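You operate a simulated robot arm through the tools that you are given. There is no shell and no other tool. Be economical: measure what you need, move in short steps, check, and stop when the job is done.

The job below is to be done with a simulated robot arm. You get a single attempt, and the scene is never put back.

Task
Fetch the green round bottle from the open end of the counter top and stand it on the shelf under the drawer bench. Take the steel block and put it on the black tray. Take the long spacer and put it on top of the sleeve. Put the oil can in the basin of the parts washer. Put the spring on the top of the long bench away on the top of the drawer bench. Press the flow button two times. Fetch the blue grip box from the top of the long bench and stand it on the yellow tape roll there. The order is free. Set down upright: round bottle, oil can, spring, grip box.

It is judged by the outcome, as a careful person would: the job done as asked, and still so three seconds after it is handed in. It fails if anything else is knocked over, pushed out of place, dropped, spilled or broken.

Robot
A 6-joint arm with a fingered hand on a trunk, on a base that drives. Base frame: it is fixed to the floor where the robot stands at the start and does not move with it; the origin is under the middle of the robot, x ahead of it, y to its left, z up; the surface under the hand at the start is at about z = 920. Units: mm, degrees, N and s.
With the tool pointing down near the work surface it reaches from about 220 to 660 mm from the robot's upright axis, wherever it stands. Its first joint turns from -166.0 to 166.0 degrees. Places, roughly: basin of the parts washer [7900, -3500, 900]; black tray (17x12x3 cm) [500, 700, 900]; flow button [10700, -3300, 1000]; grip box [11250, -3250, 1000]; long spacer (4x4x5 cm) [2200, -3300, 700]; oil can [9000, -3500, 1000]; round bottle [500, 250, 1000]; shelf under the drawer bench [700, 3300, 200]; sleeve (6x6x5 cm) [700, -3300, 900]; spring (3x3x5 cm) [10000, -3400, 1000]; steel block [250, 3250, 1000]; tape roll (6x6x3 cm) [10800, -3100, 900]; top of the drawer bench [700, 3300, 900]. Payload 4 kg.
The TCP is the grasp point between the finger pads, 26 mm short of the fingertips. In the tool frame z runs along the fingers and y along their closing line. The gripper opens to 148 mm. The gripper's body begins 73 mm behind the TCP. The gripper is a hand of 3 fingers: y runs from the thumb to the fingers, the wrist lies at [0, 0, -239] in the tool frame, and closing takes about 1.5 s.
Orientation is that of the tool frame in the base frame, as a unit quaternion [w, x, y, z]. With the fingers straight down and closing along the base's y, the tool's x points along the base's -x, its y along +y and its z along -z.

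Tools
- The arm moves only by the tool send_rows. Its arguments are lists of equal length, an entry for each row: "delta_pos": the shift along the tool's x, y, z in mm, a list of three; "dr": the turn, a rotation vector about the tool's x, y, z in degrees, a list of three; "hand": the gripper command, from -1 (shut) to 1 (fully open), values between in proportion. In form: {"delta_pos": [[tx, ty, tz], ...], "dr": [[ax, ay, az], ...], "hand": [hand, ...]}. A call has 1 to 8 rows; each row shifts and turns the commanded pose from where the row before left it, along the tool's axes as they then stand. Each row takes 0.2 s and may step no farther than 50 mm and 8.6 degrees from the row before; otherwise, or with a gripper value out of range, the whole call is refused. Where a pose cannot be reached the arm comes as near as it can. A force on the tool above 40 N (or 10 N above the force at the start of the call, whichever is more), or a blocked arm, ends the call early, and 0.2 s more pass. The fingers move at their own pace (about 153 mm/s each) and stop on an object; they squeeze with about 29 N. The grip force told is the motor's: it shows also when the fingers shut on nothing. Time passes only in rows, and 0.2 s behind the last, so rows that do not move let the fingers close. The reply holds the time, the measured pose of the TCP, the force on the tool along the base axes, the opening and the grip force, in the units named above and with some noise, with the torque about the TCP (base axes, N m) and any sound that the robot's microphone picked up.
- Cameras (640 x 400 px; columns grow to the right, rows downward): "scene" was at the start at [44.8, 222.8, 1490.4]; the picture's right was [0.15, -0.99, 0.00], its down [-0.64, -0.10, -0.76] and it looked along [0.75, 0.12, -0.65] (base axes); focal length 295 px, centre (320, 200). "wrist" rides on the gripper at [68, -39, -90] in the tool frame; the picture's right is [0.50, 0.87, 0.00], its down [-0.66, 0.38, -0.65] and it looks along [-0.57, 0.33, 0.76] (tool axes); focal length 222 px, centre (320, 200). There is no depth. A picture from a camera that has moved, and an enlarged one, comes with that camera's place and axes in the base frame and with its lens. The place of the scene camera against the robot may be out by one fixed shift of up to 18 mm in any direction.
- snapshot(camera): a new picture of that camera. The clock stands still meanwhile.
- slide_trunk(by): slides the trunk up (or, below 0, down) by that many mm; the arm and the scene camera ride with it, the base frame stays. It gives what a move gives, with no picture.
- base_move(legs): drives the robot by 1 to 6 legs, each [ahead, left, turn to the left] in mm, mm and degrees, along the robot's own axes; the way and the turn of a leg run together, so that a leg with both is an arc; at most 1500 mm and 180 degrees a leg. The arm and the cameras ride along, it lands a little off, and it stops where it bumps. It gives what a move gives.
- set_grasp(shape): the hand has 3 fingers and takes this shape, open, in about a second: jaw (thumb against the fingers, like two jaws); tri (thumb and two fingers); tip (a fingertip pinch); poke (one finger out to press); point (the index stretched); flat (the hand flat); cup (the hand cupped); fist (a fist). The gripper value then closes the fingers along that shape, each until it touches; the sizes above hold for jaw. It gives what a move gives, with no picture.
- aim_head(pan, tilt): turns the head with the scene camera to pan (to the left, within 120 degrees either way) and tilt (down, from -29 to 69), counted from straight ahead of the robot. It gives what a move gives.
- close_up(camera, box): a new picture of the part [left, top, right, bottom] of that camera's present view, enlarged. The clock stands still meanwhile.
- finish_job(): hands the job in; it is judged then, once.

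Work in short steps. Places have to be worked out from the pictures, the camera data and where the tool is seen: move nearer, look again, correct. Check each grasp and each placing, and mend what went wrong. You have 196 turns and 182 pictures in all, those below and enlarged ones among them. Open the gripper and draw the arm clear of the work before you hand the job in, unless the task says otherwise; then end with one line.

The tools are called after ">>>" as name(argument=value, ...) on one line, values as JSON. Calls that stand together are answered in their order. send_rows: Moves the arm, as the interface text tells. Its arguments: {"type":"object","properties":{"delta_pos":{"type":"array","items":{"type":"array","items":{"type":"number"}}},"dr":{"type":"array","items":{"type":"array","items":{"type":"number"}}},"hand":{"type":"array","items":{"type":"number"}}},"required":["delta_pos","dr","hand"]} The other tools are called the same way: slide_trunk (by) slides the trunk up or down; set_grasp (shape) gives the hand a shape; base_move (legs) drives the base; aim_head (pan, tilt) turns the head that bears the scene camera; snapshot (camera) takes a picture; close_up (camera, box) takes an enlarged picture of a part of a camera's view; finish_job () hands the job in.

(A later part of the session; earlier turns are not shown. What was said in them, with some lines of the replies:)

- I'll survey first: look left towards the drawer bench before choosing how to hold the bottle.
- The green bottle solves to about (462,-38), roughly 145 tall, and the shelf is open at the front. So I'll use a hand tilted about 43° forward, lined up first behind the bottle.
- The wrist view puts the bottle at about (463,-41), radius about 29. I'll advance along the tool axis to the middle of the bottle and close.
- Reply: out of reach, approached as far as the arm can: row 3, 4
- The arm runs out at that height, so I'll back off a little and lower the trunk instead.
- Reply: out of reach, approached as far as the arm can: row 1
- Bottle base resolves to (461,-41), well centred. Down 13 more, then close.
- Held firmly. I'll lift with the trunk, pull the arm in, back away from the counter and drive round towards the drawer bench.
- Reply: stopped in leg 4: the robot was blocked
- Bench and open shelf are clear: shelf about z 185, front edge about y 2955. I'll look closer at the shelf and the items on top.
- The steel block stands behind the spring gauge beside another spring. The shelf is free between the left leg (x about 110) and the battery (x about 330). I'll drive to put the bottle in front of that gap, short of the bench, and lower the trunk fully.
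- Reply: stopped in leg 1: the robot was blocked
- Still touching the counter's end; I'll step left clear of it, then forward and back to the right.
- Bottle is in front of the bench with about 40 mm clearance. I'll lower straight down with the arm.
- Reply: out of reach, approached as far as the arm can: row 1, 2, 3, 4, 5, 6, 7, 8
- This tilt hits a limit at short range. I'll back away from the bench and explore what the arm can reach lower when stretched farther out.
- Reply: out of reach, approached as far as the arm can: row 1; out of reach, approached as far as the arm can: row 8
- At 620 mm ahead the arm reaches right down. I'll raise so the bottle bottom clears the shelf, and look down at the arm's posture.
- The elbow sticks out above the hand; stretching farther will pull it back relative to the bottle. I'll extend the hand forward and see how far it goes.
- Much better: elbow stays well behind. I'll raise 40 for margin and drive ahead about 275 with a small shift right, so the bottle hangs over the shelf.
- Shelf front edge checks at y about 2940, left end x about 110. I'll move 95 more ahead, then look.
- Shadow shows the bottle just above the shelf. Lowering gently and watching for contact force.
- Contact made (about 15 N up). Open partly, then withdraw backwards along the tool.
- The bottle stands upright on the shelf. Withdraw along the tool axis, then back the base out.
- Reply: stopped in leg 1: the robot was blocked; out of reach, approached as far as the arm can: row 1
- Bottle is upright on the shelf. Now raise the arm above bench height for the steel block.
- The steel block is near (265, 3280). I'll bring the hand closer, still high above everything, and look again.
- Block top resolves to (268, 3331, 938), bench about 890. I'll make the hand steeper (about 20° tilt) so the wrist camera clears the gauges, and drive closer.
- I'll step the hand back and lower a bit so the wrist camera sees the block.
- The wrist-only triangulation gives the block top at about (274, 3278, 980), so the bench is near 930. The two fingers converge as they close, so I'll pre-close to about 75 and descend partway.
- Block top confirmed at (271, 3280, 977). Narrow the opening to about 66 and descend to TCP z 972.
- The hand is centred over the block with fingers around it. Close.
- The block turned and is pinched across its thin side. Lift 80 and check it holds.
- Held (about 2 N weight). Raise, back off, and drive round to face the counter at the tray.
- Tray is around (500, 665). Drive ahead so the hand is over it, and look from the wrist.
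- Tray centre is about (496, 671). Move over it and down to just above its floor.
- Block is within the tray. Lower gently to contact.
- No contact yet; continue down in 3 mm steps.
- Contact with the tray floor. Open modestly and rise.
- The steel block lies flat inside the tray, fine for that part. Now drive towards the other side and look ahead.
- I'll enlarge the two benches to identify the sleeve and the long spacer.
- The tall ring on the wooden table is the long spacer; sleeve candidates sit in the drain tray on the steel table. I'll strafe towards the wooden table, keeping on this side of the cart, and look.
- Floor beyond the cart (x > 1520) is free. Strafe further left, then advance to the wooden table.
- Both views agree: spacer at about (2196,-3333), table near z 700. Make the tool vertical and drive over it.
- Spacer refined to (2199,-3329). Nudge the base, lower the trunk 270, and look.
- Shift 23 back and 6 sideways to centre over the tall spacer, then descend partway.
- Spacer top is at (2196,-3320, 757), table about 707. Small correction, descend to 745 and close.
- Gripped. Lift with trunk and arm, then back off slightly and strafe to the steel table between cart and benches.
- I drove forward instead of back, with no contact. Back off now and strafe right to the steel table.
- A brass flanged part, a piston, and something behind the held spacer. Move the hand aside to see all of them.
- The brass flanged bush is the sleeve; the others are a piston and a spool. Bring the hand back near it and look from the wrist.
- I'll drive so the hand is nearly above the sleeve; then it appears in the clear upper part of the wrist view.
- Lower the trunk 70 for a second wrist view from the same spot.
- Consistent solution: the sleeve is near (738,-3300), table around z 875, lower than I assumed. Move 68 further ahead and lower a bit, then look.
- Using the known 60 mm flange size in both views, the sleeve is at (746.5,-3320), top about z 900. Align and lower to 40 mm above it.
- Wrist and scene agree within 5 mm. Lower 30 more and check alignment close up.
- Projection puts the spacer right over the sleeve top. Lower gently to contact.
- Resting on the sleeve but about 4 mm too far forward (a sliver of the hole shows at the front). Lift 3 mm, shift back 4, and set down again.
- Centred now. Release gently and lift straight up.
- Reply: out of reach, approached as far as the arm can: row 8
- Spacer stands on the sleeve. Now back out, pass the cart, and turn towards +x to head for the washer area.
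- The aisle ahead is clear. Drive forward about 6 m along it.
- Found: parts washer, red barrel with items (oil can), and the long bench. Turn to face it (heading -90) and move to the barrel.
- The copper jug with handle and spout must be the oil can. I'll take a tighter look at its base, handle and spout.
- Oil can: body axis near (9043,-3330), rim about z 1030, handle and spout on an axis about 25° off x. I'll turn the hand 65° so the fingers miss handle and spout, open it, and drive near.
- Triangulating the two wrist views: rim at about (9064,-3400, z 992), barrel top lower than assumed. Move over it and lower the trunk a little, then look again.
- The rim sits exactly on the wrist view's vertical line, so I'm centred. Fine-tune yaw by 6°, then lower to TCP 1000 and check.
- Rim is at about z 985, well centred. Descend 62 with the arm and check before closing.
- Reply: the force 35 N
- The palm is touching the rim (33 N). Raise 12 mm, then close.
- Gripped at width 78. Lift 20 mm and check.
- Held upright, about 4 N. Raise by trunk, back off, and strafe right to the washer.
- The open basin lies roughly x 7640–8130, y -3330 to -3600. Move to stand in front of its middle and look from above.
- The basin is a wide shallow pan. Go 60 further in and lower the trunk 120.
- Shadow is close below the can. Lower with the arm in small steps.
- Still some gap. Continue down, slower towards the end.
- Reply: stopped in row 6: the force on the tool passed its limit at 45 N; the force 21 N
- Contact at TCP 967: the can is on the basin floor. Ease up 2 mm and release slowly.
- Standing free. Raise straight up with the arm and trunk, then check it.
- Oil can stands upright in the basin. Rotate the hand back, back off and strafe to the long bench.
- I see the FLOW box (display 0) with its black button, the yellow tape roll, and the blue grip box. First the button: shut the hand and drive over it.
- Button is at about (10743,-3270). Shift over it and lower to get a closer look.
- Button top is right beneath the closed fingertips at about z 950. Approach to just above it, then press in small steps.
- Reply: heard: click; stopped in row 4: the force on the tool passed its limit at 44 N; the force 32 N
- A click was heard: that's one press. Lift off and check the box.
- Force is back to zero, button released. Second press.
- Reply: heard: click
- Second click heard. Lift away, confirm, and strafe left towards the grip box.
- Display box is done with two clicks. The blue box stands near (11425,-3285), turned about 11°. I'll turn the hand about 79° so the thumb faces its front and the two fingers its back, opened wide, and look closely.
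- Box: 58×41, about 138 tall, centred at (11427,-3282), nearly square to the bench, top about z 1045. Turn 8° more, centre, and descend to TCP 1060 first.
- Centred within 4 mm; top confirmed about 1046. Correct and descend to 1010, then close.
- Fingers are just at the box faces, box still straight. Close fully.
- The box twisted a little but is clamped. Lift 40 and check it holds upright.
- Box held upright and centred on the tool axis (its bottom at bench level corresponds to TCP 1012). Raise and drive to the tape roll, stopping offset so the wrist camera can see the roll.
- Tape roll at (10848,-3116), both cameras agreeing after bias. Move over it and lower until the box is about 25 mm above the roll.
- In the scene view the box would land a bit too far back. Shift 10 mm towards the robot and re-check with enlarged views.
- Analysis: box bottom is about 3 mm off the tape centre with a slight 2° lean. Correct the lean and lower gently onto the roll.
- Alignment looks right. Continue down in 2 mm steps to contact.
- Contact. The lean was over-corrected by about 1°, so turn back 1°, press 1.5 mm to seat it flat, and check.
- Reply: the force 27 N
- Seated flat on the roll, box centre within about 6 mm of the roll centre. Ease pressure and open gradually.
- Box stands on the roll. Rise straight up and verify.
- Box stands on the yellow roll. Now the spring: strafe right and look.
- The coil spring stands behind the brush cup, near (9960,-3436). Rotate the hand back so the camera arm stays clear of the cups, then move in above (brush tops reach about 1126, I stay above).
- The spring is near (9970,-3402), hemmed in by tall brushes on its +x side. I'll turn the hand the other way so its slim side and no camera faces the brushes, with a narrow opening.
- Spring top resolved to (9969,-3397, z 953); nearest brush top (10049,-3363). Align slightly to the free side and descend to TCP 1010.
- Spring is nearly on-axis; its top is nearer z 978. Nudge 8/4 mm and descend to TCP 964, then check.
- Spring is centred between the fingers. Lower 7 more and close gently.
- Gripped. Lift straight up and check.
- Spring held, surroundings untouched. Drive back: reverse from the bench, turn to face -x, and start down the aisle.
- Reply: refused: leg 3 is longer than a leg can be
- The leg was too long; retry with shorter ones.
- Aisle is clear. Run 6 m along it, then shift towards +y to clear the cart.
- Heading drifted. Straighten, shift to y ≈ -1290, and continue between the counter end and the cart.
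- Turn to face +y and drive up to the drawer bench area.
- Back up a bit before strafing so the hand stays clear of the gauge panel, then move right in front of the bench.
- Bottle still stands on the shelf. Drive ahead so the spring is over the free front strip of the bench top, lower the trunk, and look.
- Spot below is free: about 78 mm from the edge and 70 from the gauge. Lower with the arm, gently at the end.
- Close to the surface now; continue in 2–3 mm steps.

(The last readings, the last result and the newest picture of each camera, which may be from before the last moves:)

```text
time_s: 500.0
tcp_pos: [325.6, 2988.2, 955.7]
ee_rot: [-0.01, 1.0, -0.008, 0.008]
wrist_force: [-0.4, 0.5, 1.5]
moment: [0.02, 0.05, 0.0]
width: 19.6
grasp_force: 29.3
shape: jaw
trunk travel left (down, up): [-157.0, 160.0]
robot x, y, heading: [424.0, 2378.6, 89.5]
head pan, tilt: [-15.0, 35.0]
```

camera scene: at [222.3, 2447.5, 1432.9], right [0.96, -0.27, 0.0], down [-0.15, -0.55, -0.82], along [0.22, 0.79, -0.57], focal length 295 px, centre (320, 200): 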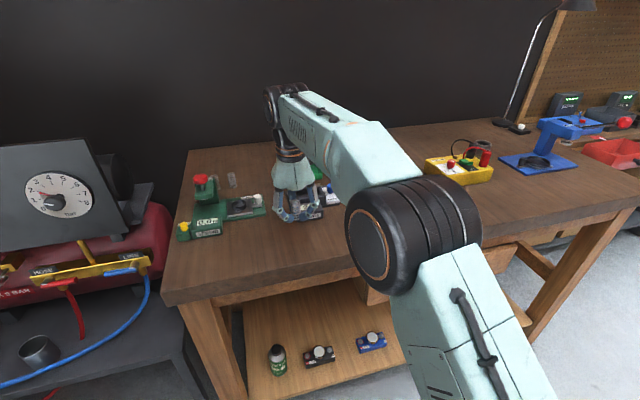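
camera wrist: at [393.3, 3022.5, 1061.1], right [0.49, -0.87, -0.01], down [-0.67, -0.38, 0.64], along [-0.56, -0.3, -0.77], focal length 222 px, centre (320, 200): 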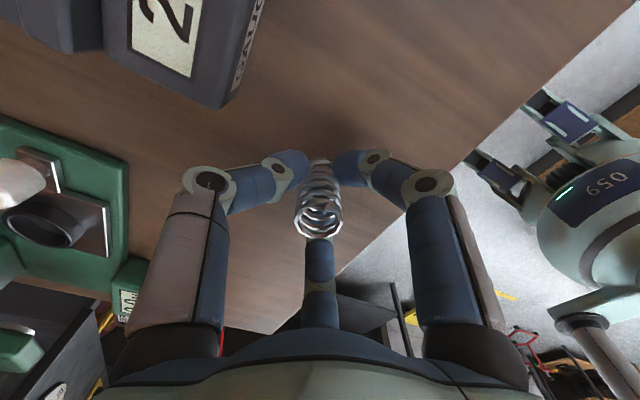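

>>> send_rows(delta_pos=[[0, 0, 2], [0, 0, 2], [0, 0, 0]], dr=[[0, 0, 0], [0, 0, 0], [0, 0, 0]], hand=[-1, -1, -1])

>>> snapshot(camera="wrist")

```text
time_s: 500.8
tcp_pos: [326.4, 2987.6, 955.4]
ee_rot: [-0.015, 1.0, -0.007, 0.006]
wrist_force: [-2.1, 10.0, 37.8]
moment: [0.67, 0.08, 0.07]
width: 21.4
grasp_force: 28.8
shape: jaw
trunk travel left (down, up): [-157.0, 160.0]
robot x, y, heading: [424.6, 2380.5, 89.7]
head pan, tilt: [-15.0, 35.0]
```

```text
15 pictures are left
camera wrist: at [393.6, 3021.5, 1047.8], right [0.49, -0.87, -0.02], down [-0.67, -0.39, 0.63], along [-0.56, -0.3, -0.77], focal length 222 px, centre (320, 200)
```

wrist: 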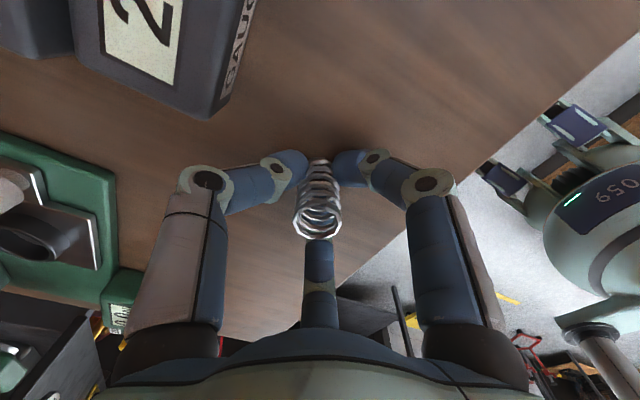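

Firm contact at TCP 955. Ease back 4 mm to near-zero force, then open slowly.

>>> send_rows(delta_pos=[[0, 0, -2], [0, 0, -1.5], [0, 0, 0]], dr=[[0, 0, 0], [0, 0, 0], [0, 0, 0]], hand=[-1, -1, -1])

>>> send_rows(delta_pos=[[0, 0, 0], [0, 0, 0], [0, 0, 0], [0, 0, 0], [0, 0, 0], [0, 0, 0]], dr=[[0, 0, 0], [0, 0, 0], [0, 0, 0], [0, 0, 0], [0, 0, 0], [0, 0, 0]], hand=[-0.7, -0.6, -0.5, -0.4, -0.3, -0.25])

>>> snapshot(camera="wrist")

```text
time_s: 501.6
tcp_pos: [325.4, 2986.2, 956.0]
ee_rot: [-0.012, 1.0, -0.007, 0.008]
wrist_force: [-3.9, 10.1, 28.0]
moment: [0.73, 0.17, 0.02]
width: 21.7
grasp_force: 29.1
shape: jaw
trunk travel left (down, up): [-157.0, 160.0]
robot x, y, heading: [425.1, 2377.6, 89.8]
head pan, tilt: [-15.0, 35.0]
```

```text
time_s: 503.0
tcp_pos: [326.5, 2984.7, 954.3]
ee_rot: [-0.011, 1.0, -0.008, 0.008]
wrist_force: [0.7, -0.6, 14.4]
moment: [-0.11, 0.06, 0.0]
width: 52.3
grasp_force: 0.0
shape: jaw
trunk travel left (down, up): [-157.0, 160.0]
robot x, y, heading: [418.8, 2380.0, 89.4]
head pan, tilt: [-15.0, 35.0]
```

```text
14 pictures are left
camera wrist: at [394.1, 3021.2, 1047.7], right [0.49, -0.87, -0.01], down [-0.67, -0.38, 0.63], along [-0.56, -0.3, -0.77], focal length 222 px, centre (320, 200)
```

wrist: 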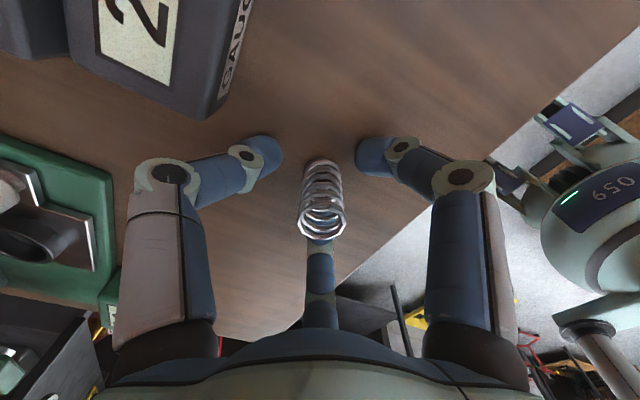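

Spring stands upright, released. Rise straight up.

>>> send_rows(delta_pos=[[0, 0, -6], [0, 0, -15], [0, 0, -30], [0, 0, -40], [0, 0, -45], [0, 0, -45], [0, 0, 0]], dr=[[0, 0, 0], [0, 0, 0], [0, 0, 0], [0, 0, 0], [0, 0, 0], [0, 0, 0], [0, 0, 0]], hand=[-0.25, -0.25, -0.25, -0.25, -0.25, -0.25, -0.25])

>>> base_move(legs=[[-300, 0, 0]])

>>> snapshot(camera="scene")

>>> snapshot(camera="wrist")

```text
time_s: 504.6
tcp_pos: [325.2, 2969.4, 1126.4]
ee_rot: [-0.011, 1.0, -0.007, 0.008]
wrist_force: [-0.9, -0.2, -0.4]
moment: [0.01, -0.01, 0.02]
width: 55.6
grasp_force: 0.1
shape: jaw
out of reach, approached as far as the arm can: row 6
trunk travel left (down, up): [-157.0, 160.0]
robot x, y, heading: [423.5, 2379.8, 89.4]
head pan, tilt: [-15.0, 35.0]
```

```text
time_s: 506.6
tcp_pos: [323.7, 2668.1, 1127.2]
ee_rot: [-0.011, 1.0, -0.009, 0.008]
wrist_force: [-0.7, 0.6, -0.6]
moment: [-0.01, 0.0, 0.01]
width: 55.4
grasp_force: 0.1
shape: jaw
trunk travel left (down, up): [-157.0, 160.0]
robot x, y, heading: [419.7, 2079.8, 89.5]
head pan, tilt: [-15.0, 35.0]
```

```text
13 pictures are left
camera scene: at [220.1, 2148.6, 1432.9], right [0.96, -0.27, 0.0], down [-0.15, -0.55, -0.82], along [0.22, 0.79, -0.57], focal length 295 px, centre (320, 200)
```

scene: 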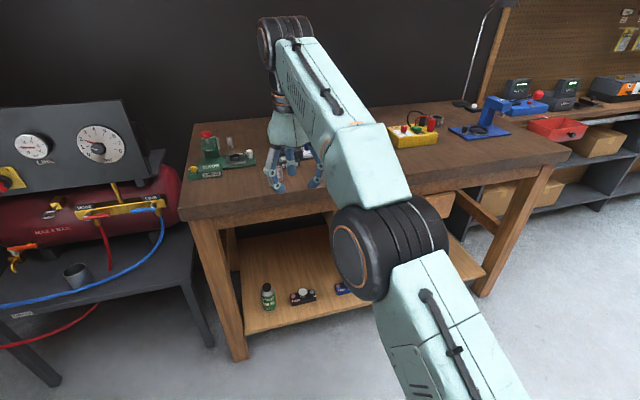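

```text
12 pictures are left
camera wrist: at [391.6, 2705.2, 1219.2], right [0.48, -0.87, -0.01], down [-0.67, -0.38, 0.63], along [-0.56, -0.3, -0.77], focal length 222 px, centre (320, 200)
```

wrist: 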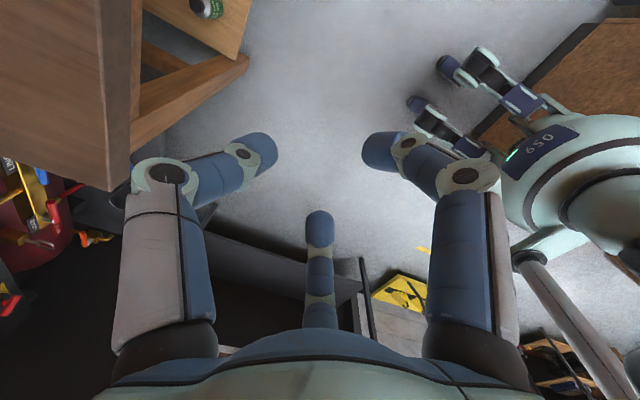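

The hand hides the spring; step sideways and look once more.

>>> base_move(legs=[[0, -230, 0]])

>>> aim_head(pan=10, tilt=35)

>>> snapshot(camera="scene")

```text
time_s: 509.3
tcp_pos: [552.9, 2669.0, 1126.6]
ee_rot: [-0.01, 1.0, -0.008, 0.008]
wrist_force: [0.3, -0.1, 0.5]
moment: [0.02, 0.02, 0.01]
width: 55.5
grasp_force: 0.0
shape: jaw
trunk travel left (down, up): [-157.0, 160.0]
robot x, y, heading: [651.8, 2080.2, 89.6]
head pan, tilt: [-15.0, 35.0]
```

```text
time_s: 510.2
tcp_pos: [552.1, 2668.7, 1127.4]
ee_rot: [-0.011, 1.0, -0.008, 0.008]
wrist_force: [-0.2, 0.0, -1.0]
moment: [-0.01, 0.0, 0.03]
width: 55.5
grasp_force: 0.1
shape: jaw
trunk travel left (down, up): [-157.0, 160.0]
robot x, y, heading: [649.4, 2080.6, 89.7]
head pan, tilt: [10.0, 35.0]
```

```text
11 pictures are left
camera scene: at [412.7, 2149.1, 1432.9], right [0.99, 0.17, 0.0], down [0.1, -0.57, -0.82], along [-0.14, 0.81, -0.57], focal length 295 px, centre (320, 200)
```

scene: 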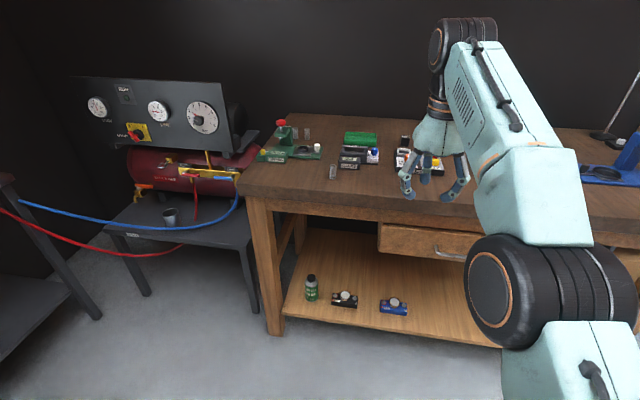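

>>> close_up(camera="scene", box=[260, 110, 420, 210])

```text
4.00 times, centred on (340, 160) of scene
camera zoom: at [412.7, 2149.1, 1432.9], right [0.99, 0.17, 0.0], down [0.1, -0.57, -0.82], along [-0.14, 0.81, -0.57], focal length 1180 px, centre (240, 360)
```

zoom: 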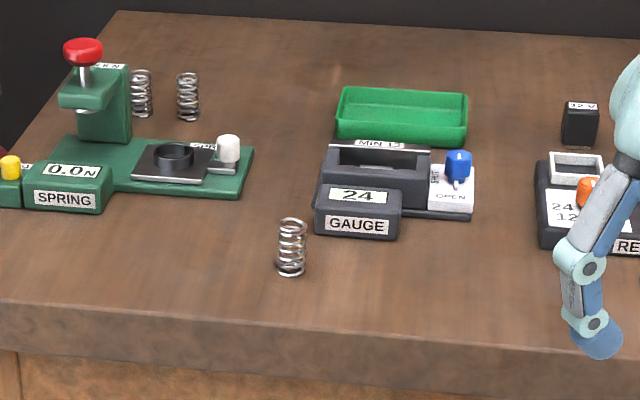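

The spring stands upright on the drawer bench and nothing else moved. Open the hand fully; the arm is clear of the work.

>>> send_rows(delta_pos=[[0, 0, 0], [0, 0, 0], [0, 0, 0]], dr=[[0, 0, 0], [0, 0, 0], [0, 0, 0]], hand=[1, 1, 1])

>>> finish_job()

```text
time_s: 511.0
tcp_pos: [553.6, 2669.7, 1127.4]
ee_rot: [-0.011, 1.0, -0.007, 0.007]
wrist_force: [0.4, -0.6, -1.3]
moment: [0.04, 0.03, 0.04]
width: 148.1
grasp_force: 0.0
shape: jaw
trunk travel left (down, up): [-157.0, 160.0]
robot x, y, heading: [654.4, 2080.8, 89.7]
head pan, tilt: [10.0, 35.0]
```

```text
The job is handed in.
```

All seven tasks are done and handed in: the round bottle, oil can, spring and grip box stand upright, the spacer is on the sleeve, the flow button clicked twice (its display stayed at 0), and the steel block lies flat in the black tray.
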